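You operate a simulated robot arm through the tools that you are given. There is no shell and no other tool. Be economical: measure what you need, move in short steps, check, and stop when the job is done.

The job below is to be done with a simulated robot arm. You get a single attempt, and the scene is never put back.

JOB
Put one of the yellow sponges from the door end of the plank table on the shiny blue tile.

Only the result counts: the job must be done as asked and must still hold three seconds after the hand-in. Knocking over, shifting, dropping, spilling or breaking anything else fails it.

ROBOT AND FRAMES
A 7-joint arm with a two-finger parallel gripper, fixed in place. Base frame: the origin is at the foot of the arm, x ahead of it, y to its left, z up; the work surface is at about z = 0. Readings come in cm, degrees, newtons and seconds.
With the tool pointing down near the work surface it reaches from about 24 to 62 cm from the base axis. Its first joint turns from -66.0 to 66.0 degrees. Payload 2.6 kg.
The TCP is the grasp point between the finger pads, 3 cm short of the fingertips. In the tool frame z runs along the fingers and y along their closing line. The gripper opens to 9.4 cm. The fingers are 2.8 cm wide and 1 cm thick; the gripper's body (5 by 9.6 cm) begins 5.5 cm behind the TCP.
Orientation is told as [roll, pitch, yaw] about the base's x, y, z axes, in that order, counted from this pose: with the fingers straight down and closing along the base's y, the tool's x points along the base's -x, its y along +y and its z along -z.

CONTROLS
- The arm moves only by the tool apply_moves. Its argument "series" is a list of rows, each a list of 3 entries, a list of its own where there are three numbers: the shift along the tool's x, y, z in cm, then the turn, a rotation vector about the tool's x, y, z in degrees, then the gripper command, from -1 (fully open) to 1 (shut), values between in proportion. In form: [[[tx, ty, tz], [wx, wy, wz], claw], ...]. A call has 1 to 10 rows; each row is the pose to reach, as a shift and turn from the pose commanded when the call began, along the tool's axes at that moment. Rows are played at 5 a second. More than 5 cm and 8.6 degrees between two rows, or a gripper value outside its range, and nothing of the call is played. A pose out of reach is approached as far as the arm can. The call stops where the force on the tool passes 40 N (or 10 N more than at its start, if that is more) or the arm is blocked; 0.2 s more then pass. Each finger travels about 7.2 cm/s and halts on what it meets, pressing with about 30 N; the grip force reading is that of the motor and also rises with nothing between the fingers. The clock runs only during rows and for 0.2 s after the last one: add rows that repeat a pose to give the fingers time. The reply holds the time, the measured pose of the TCP, the force on the tool along the base axes, the opening and the grip force, in the units named above and with some noise, and new pictures: "pictures" is both (left out), scene, wrist or none.
- Cameras (640 x 400 px; columns grow to the right, rows downward): "scene" is fixed at [4.22, 44.06, 55.76]; the picture's right is [-0.67, -0.74, 0.00], its down [-0.47, 0.42, -0.78] and it looks along [0.58, -0.52, -0.63] (base axes); focal length 366 px, centre (320, 200). "wrist" rides on the gripper at [-3.7, 0, -5.8] in the tool frame; the picture's right is [0.00, -1.00, 0.00], its down [0.97, 0.00, -0.24] and it looks along [0.24, 0.00, 0.97] (tool axes); focal length 218 px, centre (320, 200).
- probe_pixels(camera, pixels): for up to 12 pixels [column, row] of the newest picture of that camera ("zoom" is the newest enlarged one), the place [x, y, z] in the base frame of the surface seen there, good to about 0.3 cm. No time passes.
- close_up(camera, box): a new picture of the part [left, top, right, bottom] of that camera's present view, enlarged. No time passes.
- close_job(): hands the job in; it is judged then, once.

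Keep the steps short. Do not move on a guess: measure, check each grasp and each placing, and mend mistakes. In all there are 60 turns and 120 pictures (those below and enlarged ones count). Leave the gripper open and the arm clear of the work at the hand-in unless told otherwise, and finish with a single line.

The tools are called after "Emit:" by a JSON object that holds its "method" and its "body". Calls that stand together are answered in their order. apply_moves: Moves the arm, as the interface text tells. Its arguments: {"type":"object","properties":{"series":{"type":"array","items":{"type":"array"}},"pictures":{"type":"string","enum":["both","scene","wrist","none"]}},"required":["series"]} The other tools are called the same way: probe_pixels (camera, pixels) gives the place of the surface under pixels of a picture; close_up (camera, box) takes an enlarged picture of a part of a camera's view; close_job () hands the job in.

At the start:

```text
t: 0.0
eef_pos: [34.11, 14.1, 29.58]
tcp_rot: [0.0, -0.1, 0.0]
contact_force: [0.7, -0.1, -1.0]
opening: 9.38
finger_force: 0.0
```

scene: 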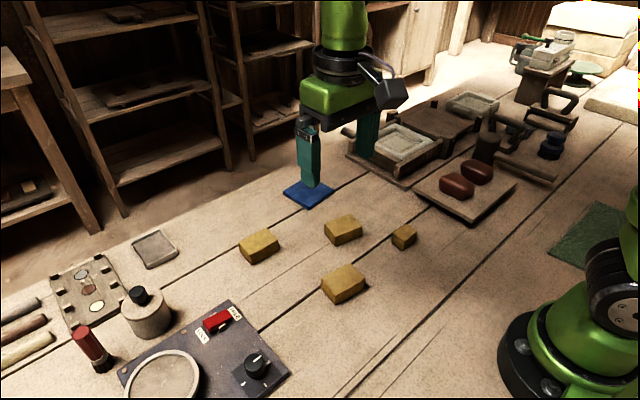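
wrist: 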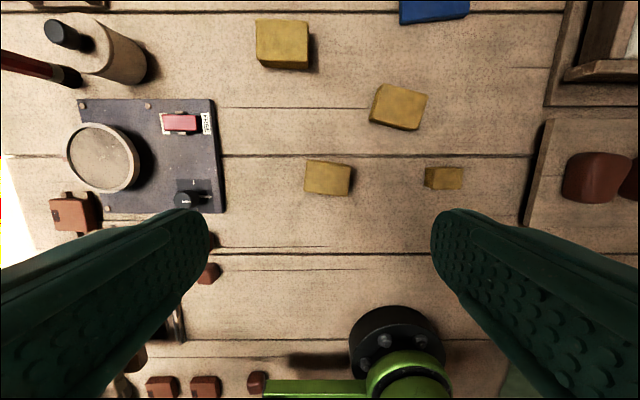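

I see four yellow blocks near the middle, a blue tile at scene (308,193) and a green mat at (590,232). I'll enlarge parts of the scene to find the door end and tell the sponges and tile apart.

Emit:
{"method": "close_up", "body": {"camera": "scene", "box": [220, 160, 460, 310]}}

Emit:
{"method": "close_up", "body": {"camera": "scene", "box": [400, 0, 640, 150]}}

Emit:
{"method": "close_up", "body": {"camera": "scene", "box": [0, 220, 288, 400]}}

Emit:
{"method": "probe_pixels", "body": {"camera": "scene", "pixels": [[258, 240], [343, 225], [403, 233], [343, 278], [308, 196], [590, 232], [462, 186], [155, 248], [470, 105], [590, 70]]}}

```text
2.67 times, centred on (340, 235) of scene
```

zoom: 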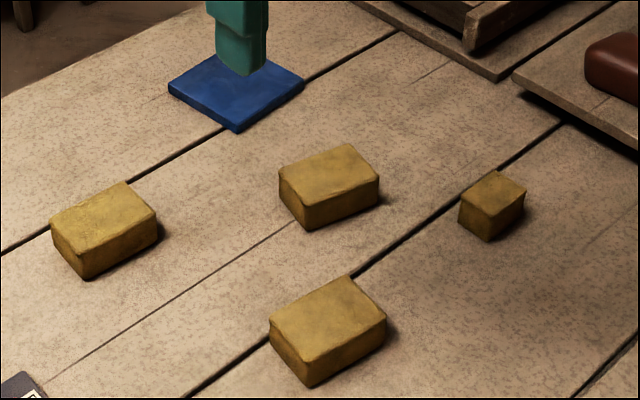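

```text
2.67 times, centred on (520, 75) of scene
```

zoom: 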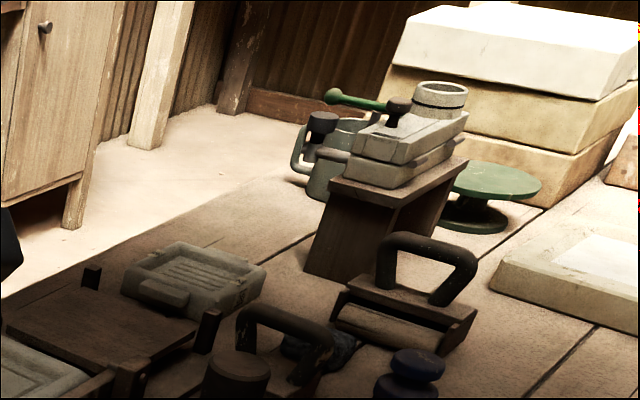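

```text
2.22 times, centred on (144, 310) of scene
```

zoom: 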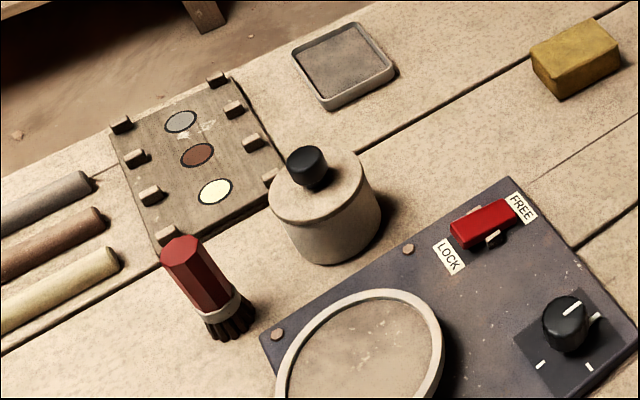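

```text
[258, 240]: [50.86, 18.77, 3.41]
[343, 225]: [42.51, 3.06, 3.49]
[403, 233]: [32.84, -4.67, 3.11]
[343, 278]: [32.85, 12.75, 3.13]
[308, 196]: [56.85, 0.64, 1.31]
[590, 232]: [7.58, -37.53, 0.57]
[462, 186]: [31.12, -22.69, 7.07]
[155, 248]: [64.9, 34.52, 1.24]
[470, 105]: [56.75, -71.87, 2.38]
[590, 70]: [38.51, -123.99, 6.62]
```

The pictures don't show a door yet, so I'll tilt the wrist camera toward +y, staying high, to look at that end of the table.

Emit:
{"method": "apply_moves", "body": {"series": [[[0, 0, -3], [-8, 0, 0], -1], [[0, 0, -5], [-16, 0, 0], -1], [[0, 0, -5], [-24, 0, 0], -1], [[0, 0, -5], [-32, 0, 0], -1], [[0, 0, -5], [-40, 0, 0], -1], [[0, 0, -5], [-48, 0, 0], -1], [[0, 0, -5], [-56, 0, 0], -1], [[0, 0, -5], [-64, 0, 0], -1], [[0, 0, -5], [-64, 0, 0], -1]]}}

```text
t: 2.0
eef_pos: [33.98, 14.21, 34.68]
tcp_rot: [64.1, 0.1, -0.1]
contact_force: [1.1, -1.3, 0.4]
opening: 9.39
finger_force: 0.1
```

scene: 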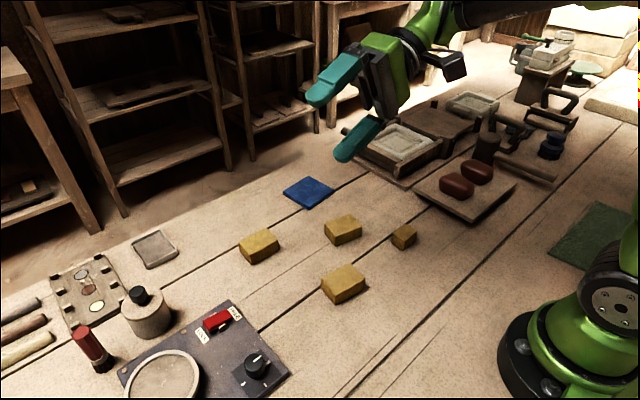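
wrist: 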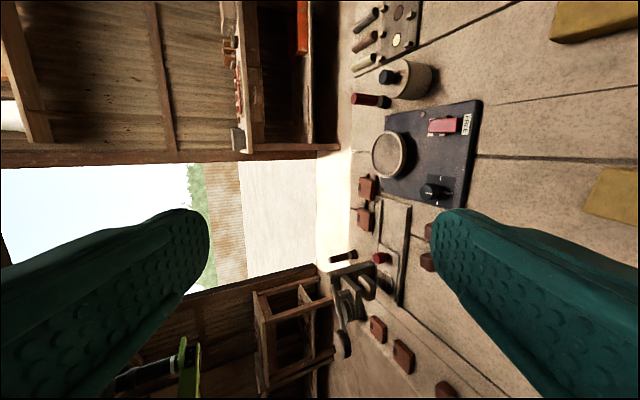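

There is an open doorway at the +y end (wrist around (270,220)). I'll look at the −y end too, to rule out a second door.

Emit:
{"method": "apply_moves", "body": {"series": [[[0, 0, 0], [8, 0, 0], -1], [[0, 0, 0], [16, 0, 0], -1], [[0, 0, 0], [24, 0, 0], -1], [[0, 0, 0], [32, 0, 0], -1], [[0, 0, 0], [40, 0, 0], -1], [[0, 0, 0], [48, 0, 0], -1], [[0, 0, 0], [56, 0, 0], -1], [[0, 0, 0], [64, 0, 0], -1], [[0, 0, 0], [72, 0, 0], -1], [[0, 0, 0], [80, 0, 0], -1]], "pictures": "none"}}

Emit:
{"method": "apply_moves", "body": {"series": [[[0, 0, 0], [8, 0, 0], -1], [[0, 0, 0], [16, 0, 0], -1], [[0, 0, 0], [24, 0, 0], -1], [[0, 0, 0], [32, 0, 0], -1], [[0, 0, 0], [40, 0, 0], -1], [[0, 0, 0], [48, 0, 0], -1], [[0, 0, 0], [48, 0, 0], -1]]}}

```text
t: 4.2
eef_pos: [34.11, 14.04, 34.76]
tcp_rot: [-16.1, 0.1, -0.1]
contact_force: [-0.5, -0.6, 0.9]
opening: 9.39
finger_force: 0.0
```

```text
t: 5.8
eef_pos: [34.08, 14.15, 34.67]
tcp_rot: [-64.1, 0.0, -0.2]
contact_force: [0.3, -0.2, 0.1]
opening: 9.4
finger_force: 0.0
```

scene: 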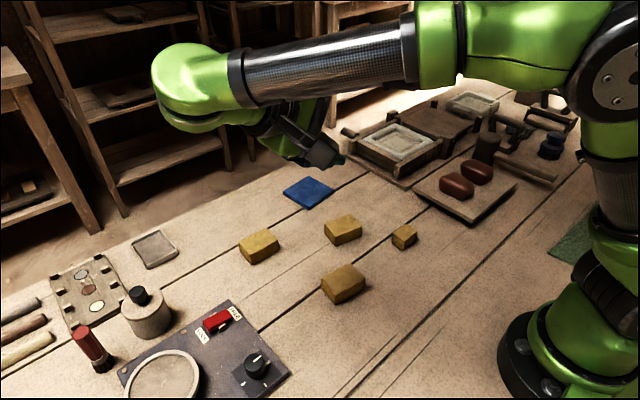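
wrist: 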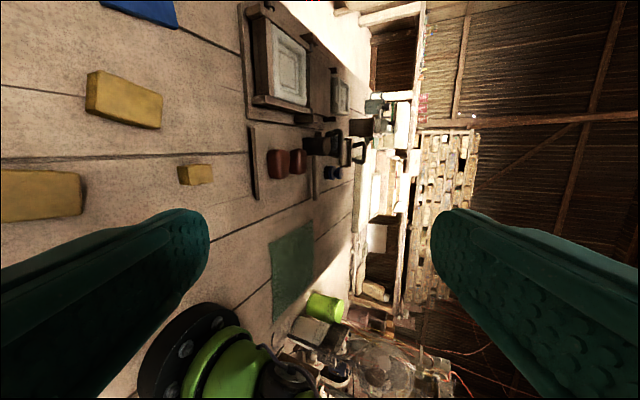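

The −y end has a brick wall and shelves but no door, so the door end is +y. The sponge furthest that way is the one at scene (258,240), near [51,19]. I'll turn the gripper straight down again and then measure it.

Emit:
{"method": "apply_moves", "body": {"series": [[[0, 0, 0], [-8, 0, 0], -1], [[0, 0, 0], [-16, 0, 0], -1], [[0, 0, 0], [-24, 0, 0], -1], [[0, 0, 0], [-32, 0, 0], -1], [[0, 0, 0], [-40, 0, 0], -1], [[0, 0, 0], [-48, 0, 0], -1], [[0, 0, 0], [-56, 0, 0], -1], [[0, 0, 0], [-64, 0, 0], -1], [[0, 0, 0], [-64, 0, 0], -1]], "pictures": "none"}}

Emit:
{"method": "apply_moves", "body": {"series": [[[-4, 0, 3], [0, 0, 0], -1], [[-8, 1, 6], [0, 0, 0], -1], [[-12, 3, 9], [0, 0, 0], -1], [[-14, 5, 12], [0, 0, 0], -1], [[-14, 5, 14], [0, 0, 0], -1], [[-14, 5, 14], [0, 0, 0], -1]]}}

```text
t: 7.8
eef_pos: [33.99, 14.03, 34.61]
tcp_rot: [0.1, 0.0, 0.0]
contact_force: [-0.4, 0.0, 0.2]
opening: 9.42
finger_force: 0.0
```

```text
refused: row 2 steps farther than a row can; nothing moved
```

The second call was refused because a step was too long, so I'll use shorter ones.

Emit:
{"method": "apply_moves", "body": {"series": [[[-3, 1, 3], [0, 0, 0], -1], [[-6, 2, 6], [0, 0, 0], -1], [[-9, 3, 9], [0, 0, 0], -1], [[-11, 4, 12], [0, 0, 0], -1], [[-11, 5, 15], [0, 0, 0], -1], [[-11, 5, 15], [0, 0, 0], -1]]}}

```text
t: 9.2
eef_pos: [45.14, 18.99, 19.76]
tcp_rot: [0.1, -0.1, -0.2]
contact_force: [0.1, -0.3, 0.1]
opening: 9.41
finger_force: 0.0
```

scene: 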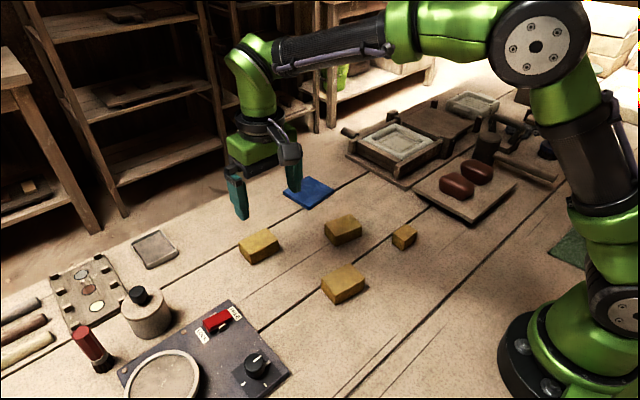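
wrist: 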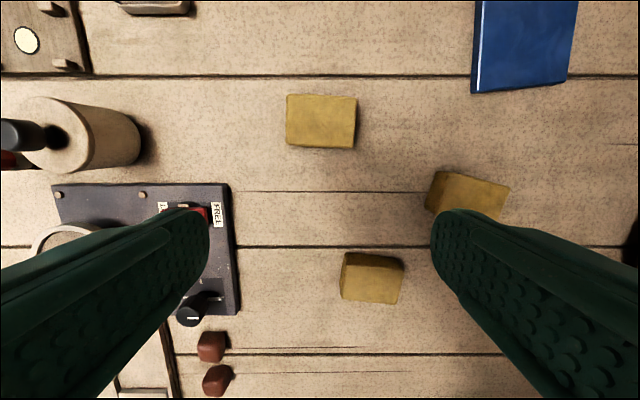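

Sponge A sits at wrist (321,121), and the blue tile at (525,45) shows a shiny highlight. I'll probe the top corners of both.

Emit:
{"method": "probe_pixels", "body": {"camera": "wrist", "pixels": [[290, 98], [354, 100], [351, 144], [290, 140], [321, 121], [475, 88], [562, 78], [573, 4], [484, 4], [525, 45], [380, 160], [260, 120]]}}

Emit:
{"method": "close_up", "body": {"camera": "scene", "box": [220, 160, 460, 310]}}

Emit:
{"method": "probe_pixels", "body": {"camera": "scene", "pixels": [[287, 192], [308, 205], [331, 192], [310, 182], [310, 193]]}}

```text
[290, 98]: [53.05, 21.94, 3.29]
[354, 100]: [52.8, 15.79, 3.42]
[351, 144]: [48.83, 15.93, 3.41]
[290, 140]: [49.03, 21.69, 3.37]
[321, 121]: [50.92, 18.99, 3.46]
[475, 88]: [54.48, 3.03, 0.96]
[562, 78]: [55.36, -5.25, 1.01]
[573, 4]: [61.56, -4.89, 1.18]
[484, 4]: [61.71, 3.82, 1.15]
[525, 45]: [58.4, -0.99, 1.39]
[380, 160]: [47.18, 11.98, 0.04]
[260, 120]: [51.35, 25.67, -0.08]
```

```text
2.67 times, centred on (340, 235) of scene
```

zoom: 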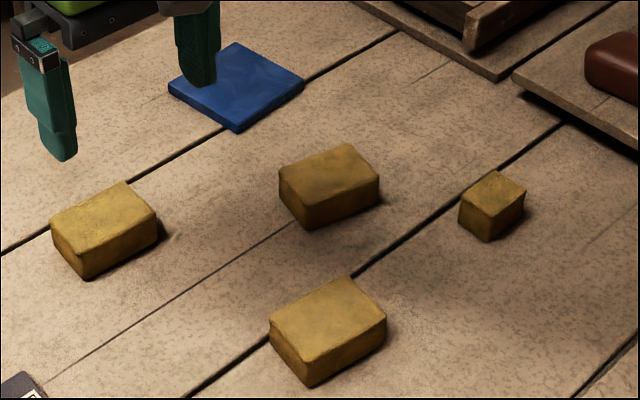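

```text
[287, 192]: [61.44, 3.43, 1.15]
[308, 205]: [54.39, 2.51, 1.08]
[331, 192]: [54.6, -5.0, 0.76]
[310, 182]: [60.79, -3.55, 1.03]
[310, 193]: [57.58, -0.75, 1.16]
```

Sponge A's top spans x 49 to 53, y 15.8 to 21.9, z 3.4, with its centre near [50.9, 18.9]. The tile's centre is near [58, −0.8], with its top at about z 1.2. Closing along y (6.2 cm) fits, so I'll move above the sponge at z ≈ 8 and check.

Emit:
{"method": "apply_moves", "body": {"series": [[[-3, 0, 2], [0, 0, 0], -1], [[-5.8, -0.1, 4], [0, 0, 0], -1], [[-5.8, -0.1, 8], [0, 0, 0], -1], [[-5.8, -0.1, 11.5], [0, 0, 0], -1], [[-5.8, -0.1, 11.5], [0, 0, 0], -1]]}}

```text
t: 10.4
eef_pos: [50.98, 19.11, 8.18]
tcp_rot: [-0.1, 0.1, 0.0]
contact_force: [-0.2, -0.1, -0.6]
opening: 9.41
finger_force: 0.1
```

scene: 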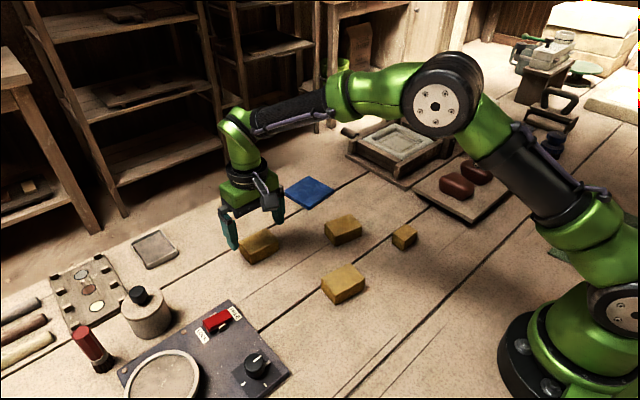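
wrist: 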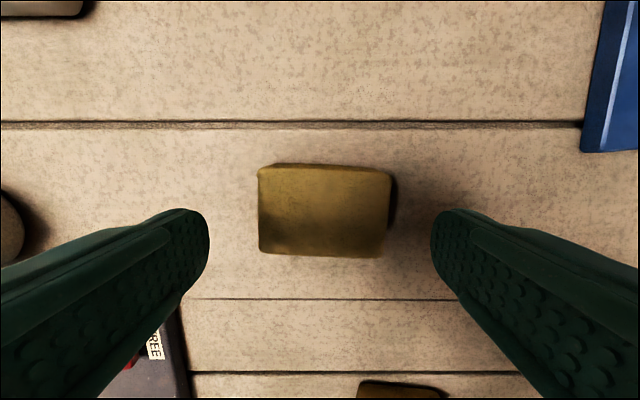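

The sponge is centred between the fingers and clear of both. I'll lower to z ≈ 3.5 and then close.

Emit:
{"method": "apply_moves", "body": {"series": [[[0, 0, 2.5], [0, 0, 0], -1], [[0, 0, 4.6], [0, 0, 0], -1], [[0, 0, 4.6], [0, 0, 0], -1], [[0, 0, 4.6], [0, 0, 0], 0], [[0, 0, 4.6], [0, 0, 0], 1], [[0, 0, 4.6], [0, 0, 0], 1], [[0, 0, 4.6], [0, 0, 0], 1]]}}

```text
t: 12.0
eef_pos: [50.85, 18.96, 3.57]
tcp_rot: [-0.2, 0.0, 0.0]
contact_force: [0.6, -0.2, -0.2]
opening: 7.41
finger_force: 30.7
```

scene: 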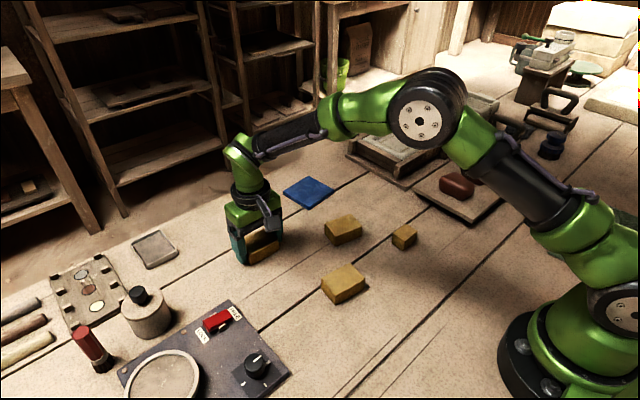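
wrist: 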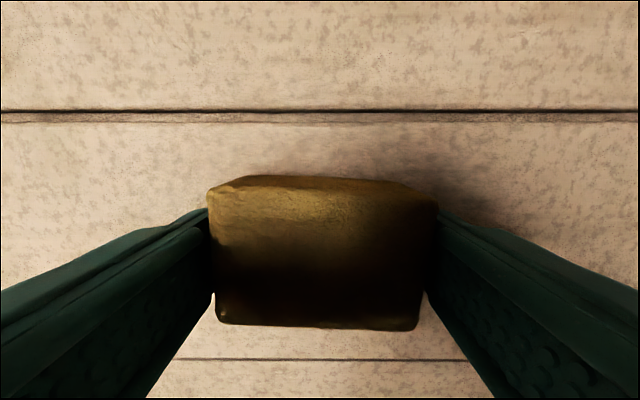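

The fingers are holding it, with opening 7.4 cm and grip 30.7 N. I'll lift it straight up.

Emit:
{"method": "apply_moves", "body": {"series": [[[0, 0, -2], [0, 0, 0], 1], [[0, 0, -5], [0, 0, 0], 1], [[0, 0, -8.5], [0, 0, 0], 1], [[0, 0, -8.5], [0, 0, 0], 1]]}}

```text
t: 13.0
eef_pos: [50.95, 18.94, 12.12]
tcp_rot: [-0.1, -0.1, 0.0]
contact_force: [-0.3, -0.3, -0.9]
opening: 7.41
finger_force: 30.2
```

scene: 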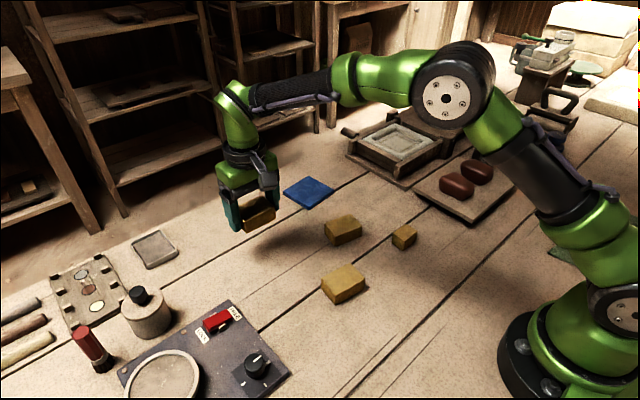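
wrist: 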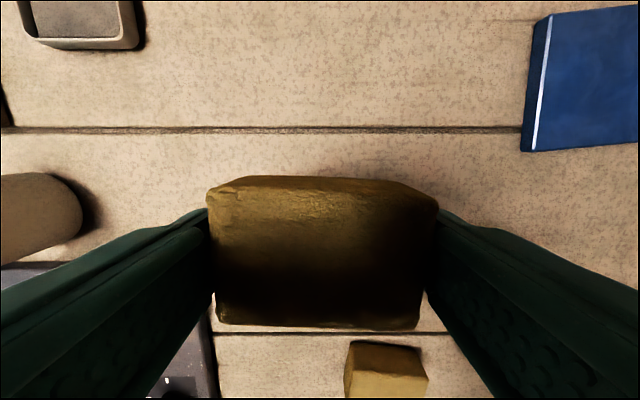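

The sponge is lifted and held. I'll carry it at z ≈ 12 to above the tile centre at [58.1, −0.8].

Emit:
{"method": "apply_moves", "body": {"series": [[[-1.5, -4, 0], [0, 0, 0], 1], [[-3, -8, 0], [0, 0, 0], 1], [[-4.5, -12, 0], [0, 0, 0], 1], [[-6, -16, 0], [0, 0, 0], 1], [[-7.1, -19.7, 0], [0, 0, 0], 1], [[-7.1, -19.7, 0], [0, 0, 0], 1]]}}

```text
t: 14.4
eef_pos: [58.17, -0.68, 12.26]
tcp_rot: [0.0, 0.0, 0.0]
contact_force: [-0.4, -0.3, -0.8]
opening: 7.39
finger_force: 29.6
```

scene: 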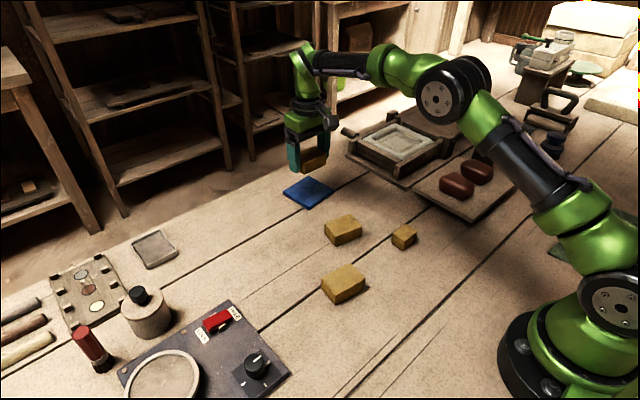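
wrist: 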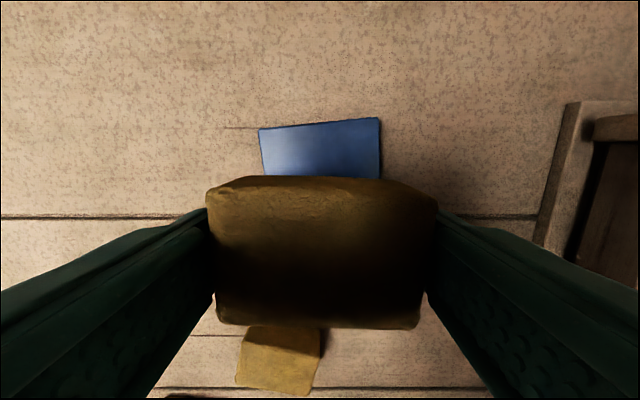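

The tile shows centred at wrist column ~320 beyond the sponge. I'll probe its far and side edges to confirm the centre before lowering.

Emit:
{"method": "probe_pixels", "body": {"camera": "wrist", "pixels": [[320, 124], [265, 160], [377, 160], [265, 130], [377, 121]]}}

Emit:
{"method": "probe_pixels", "body": {"camera": "scene", "pixels": [[308, 206], [287, 191], [330, 189], [316, 162], [307, 211]]}}

```text
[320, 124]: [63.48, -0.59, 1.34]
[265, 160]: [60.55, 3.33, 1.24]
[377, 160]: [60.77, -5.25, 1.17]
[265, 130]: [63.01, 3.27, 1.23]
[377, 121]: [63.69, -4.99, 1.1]
```

```text
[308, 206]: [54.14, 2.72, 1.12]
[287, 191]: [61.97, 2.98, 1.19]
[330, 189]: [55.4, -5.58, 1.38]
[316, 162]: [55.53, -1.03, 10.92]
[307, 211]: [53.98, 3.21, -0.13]
```

The tile reaches x 54.2 to 63.6 and y −5.4 to 3.5, so its true centre is [59, −1]. I'll shift there and lower to just above contact (TCP z ≈ 5.4; contact is expected at about 4.8).

Emit:
{"method": "apply_moves", "body": {"series": [[[-0.8, -0.3, 1], [0, 0, 0], 1], [[-0.8, -0.3, 4], [0, 0, 0], 1], [[-0.8, -0.3, 6.8], [0, 0, 0], 1], [[-0.8, -0.3, 6.8], [0, 0, 0], 1]]}}

Emit:
{"method": "apply_moves", "body": {"series": [[[0, 0, 0.2], [0, 0, 0], 1], [[0, 0, 0.4], [0, 0, 0], 1], [[0, 0, 0.5], [0, 0, 0], 1], [[0, 0, 0.6], [0, 0, 0], 1], [[0, 0, 0.6], [0, 0, 0], 1]]}}

```text
t: 15.4
eef_pos: [58.71, -0.95, 5.37]
tcp_rot: [0.0, -0.1, 0.0]
contact_force: [0.0, -0.5, -0.9]
opening: 7.37
finger_force: 30.0
```

scene: 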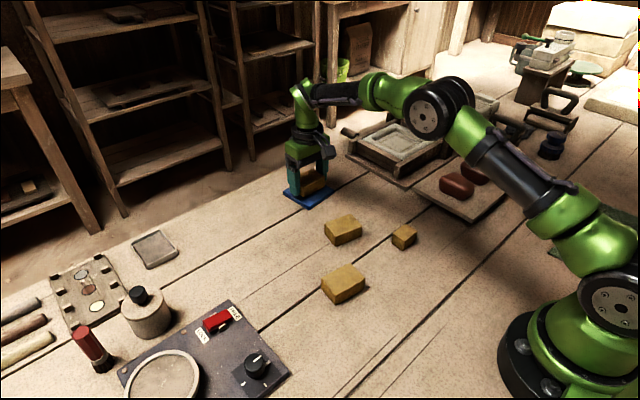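
wrist: 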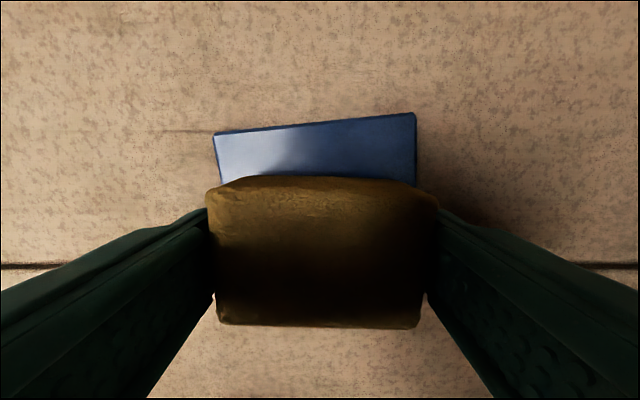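

```text
t: 16.6
eef_pos: [58.77, -1.0, 4.68]
tcp_rot: [0.0, 0.0, 0.0]
contact_force: [-0.4, 1.1, 1.0]
opening: 7.34
finger_force: 29.8
```

scene: 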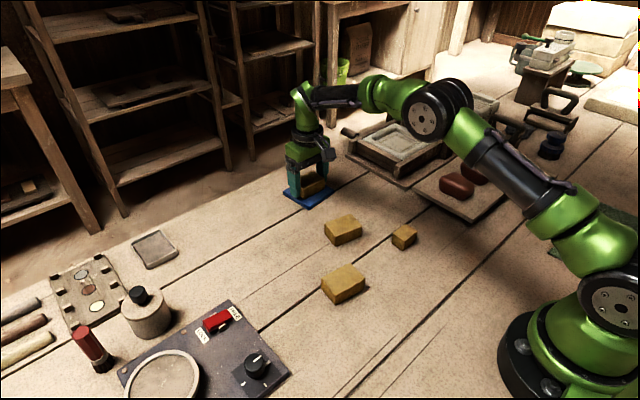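
wrist: 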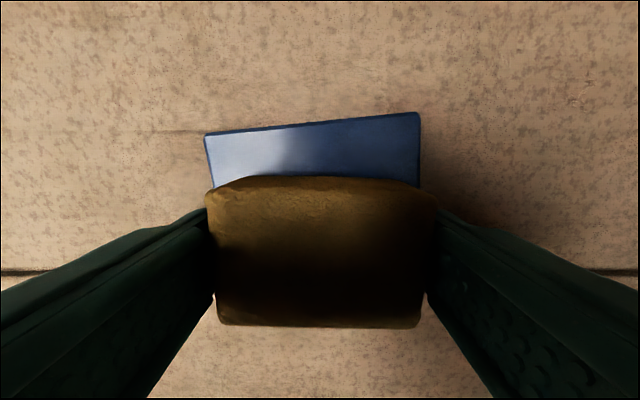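

The force changed only slightly, to +1 N, which may be first touch. I'll lower another 0.2 cm in tiny steps and watch the force.

Emit:
{"method": "apply_moves", "body": {"series": [[[0, 0, 0.1], [0, 0, 0], 1], [[0, 0, 0.2], [0, 0, 0], 1], [[0, 0, 0.2], [0, 0, 0], 1]], "pictures": "none"}}

Emit:
{"method": "close_up", "body": {"camera": "scene", "box": [260, 130, 356, 220]}}

```text
t: 17.4
eef_pos: [58.93, -1.03, 4.7]
tcp_rot: [0.1, -0.3, 0.0]
contact_force: [-5.5, 1.5, 16.2]
opening: 7.37
finger_force: 29.7
```

```text
4.44 times, centred on (308, 175) of scene
```

zoom: 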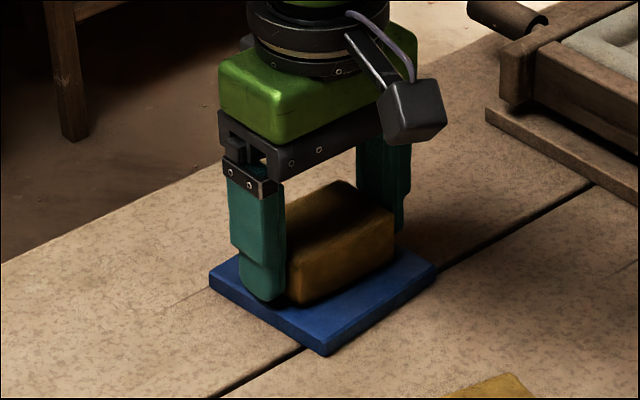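

The sponge is resting on the tile (16 N). I'll ease up 0.2 cm, open the gripper and lift straight away.

Emit:
{"method": "apply_moves", "body": {"series": [[[0, 0, -0.2], [0, 0, 0], 1], [[0, 0, -0.2], [0, 0, 0], 0], [[0, 0, -0.2], [0, 0, 0], -1], [[0, 0, -0.2], [0, 0, 0], -1], [[0, 0, -0.2], [0, 0, 0], -1]]}}

Emit:
{"method": "apply_moves", "body": {"series": [[[0, 0, -2], [0, 0, 0], -1], [[0, 0, -5], [0, 0, 0], -1], [[0, 0, -9], [0, 0, 0], -1], [[3, 0, -13], [0, 0, 0], -1], [[6, 0, -16], [0, 0, 0], -1], [[10, 0, -18], [0, 0, 0], -1], [[10, 0, -18], [0, 0, 0], -1]]}}

```text
t: 18.6
eef_pos: [58.77, -1.03, 4.78]
tcp_rot: [-0.1, 0.1, -0.1]
contact_force: [-0.8, -0.3, -0.6]
opening: 9.39
finger_force: 0.0
```

scene: 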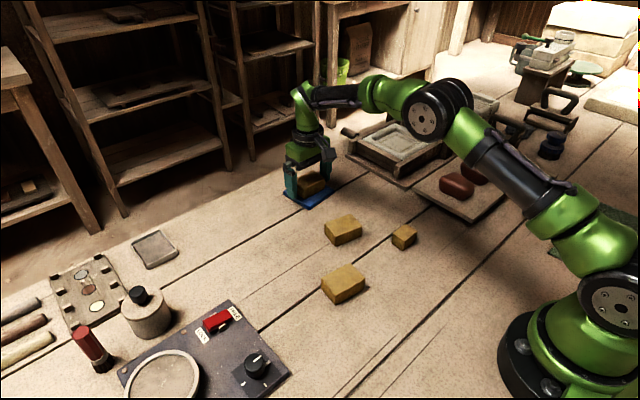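
wrist: 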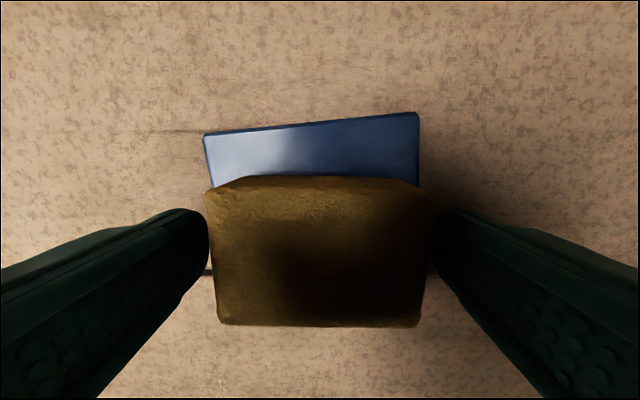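

```text
t: 20.2
eef_pos: [48.99, -1.46, 22.73]
tcp_rot: [0.0, 0.0, 0.0]
contact_force: [0.7, 0.0, 0.0]
opening: 9.39
finger_force: 0.1
```

scene: 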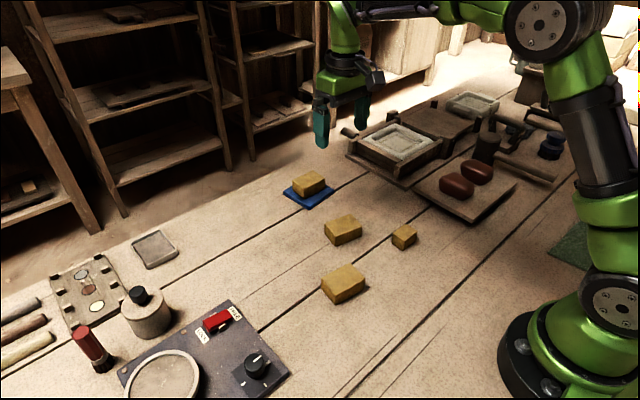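
wrist: 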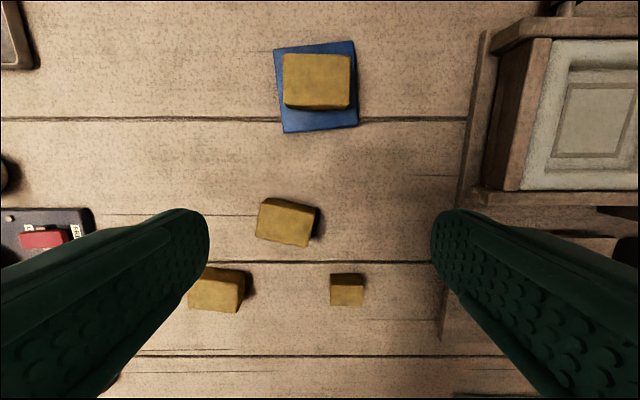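

The sponge lies flat on the blue tile (wrist (317,82)), the other blocks are where they were, and the arm is clear with the gripper open. I'm handing in.

Emit:
{"method": "close_job", "body": {}}

```text
The job is handed in.
```

I put the yellow sponge nearest the doorway flat on the shiny blue tile, saw nothing else move, and handed in with the gripper open and the arm clear.
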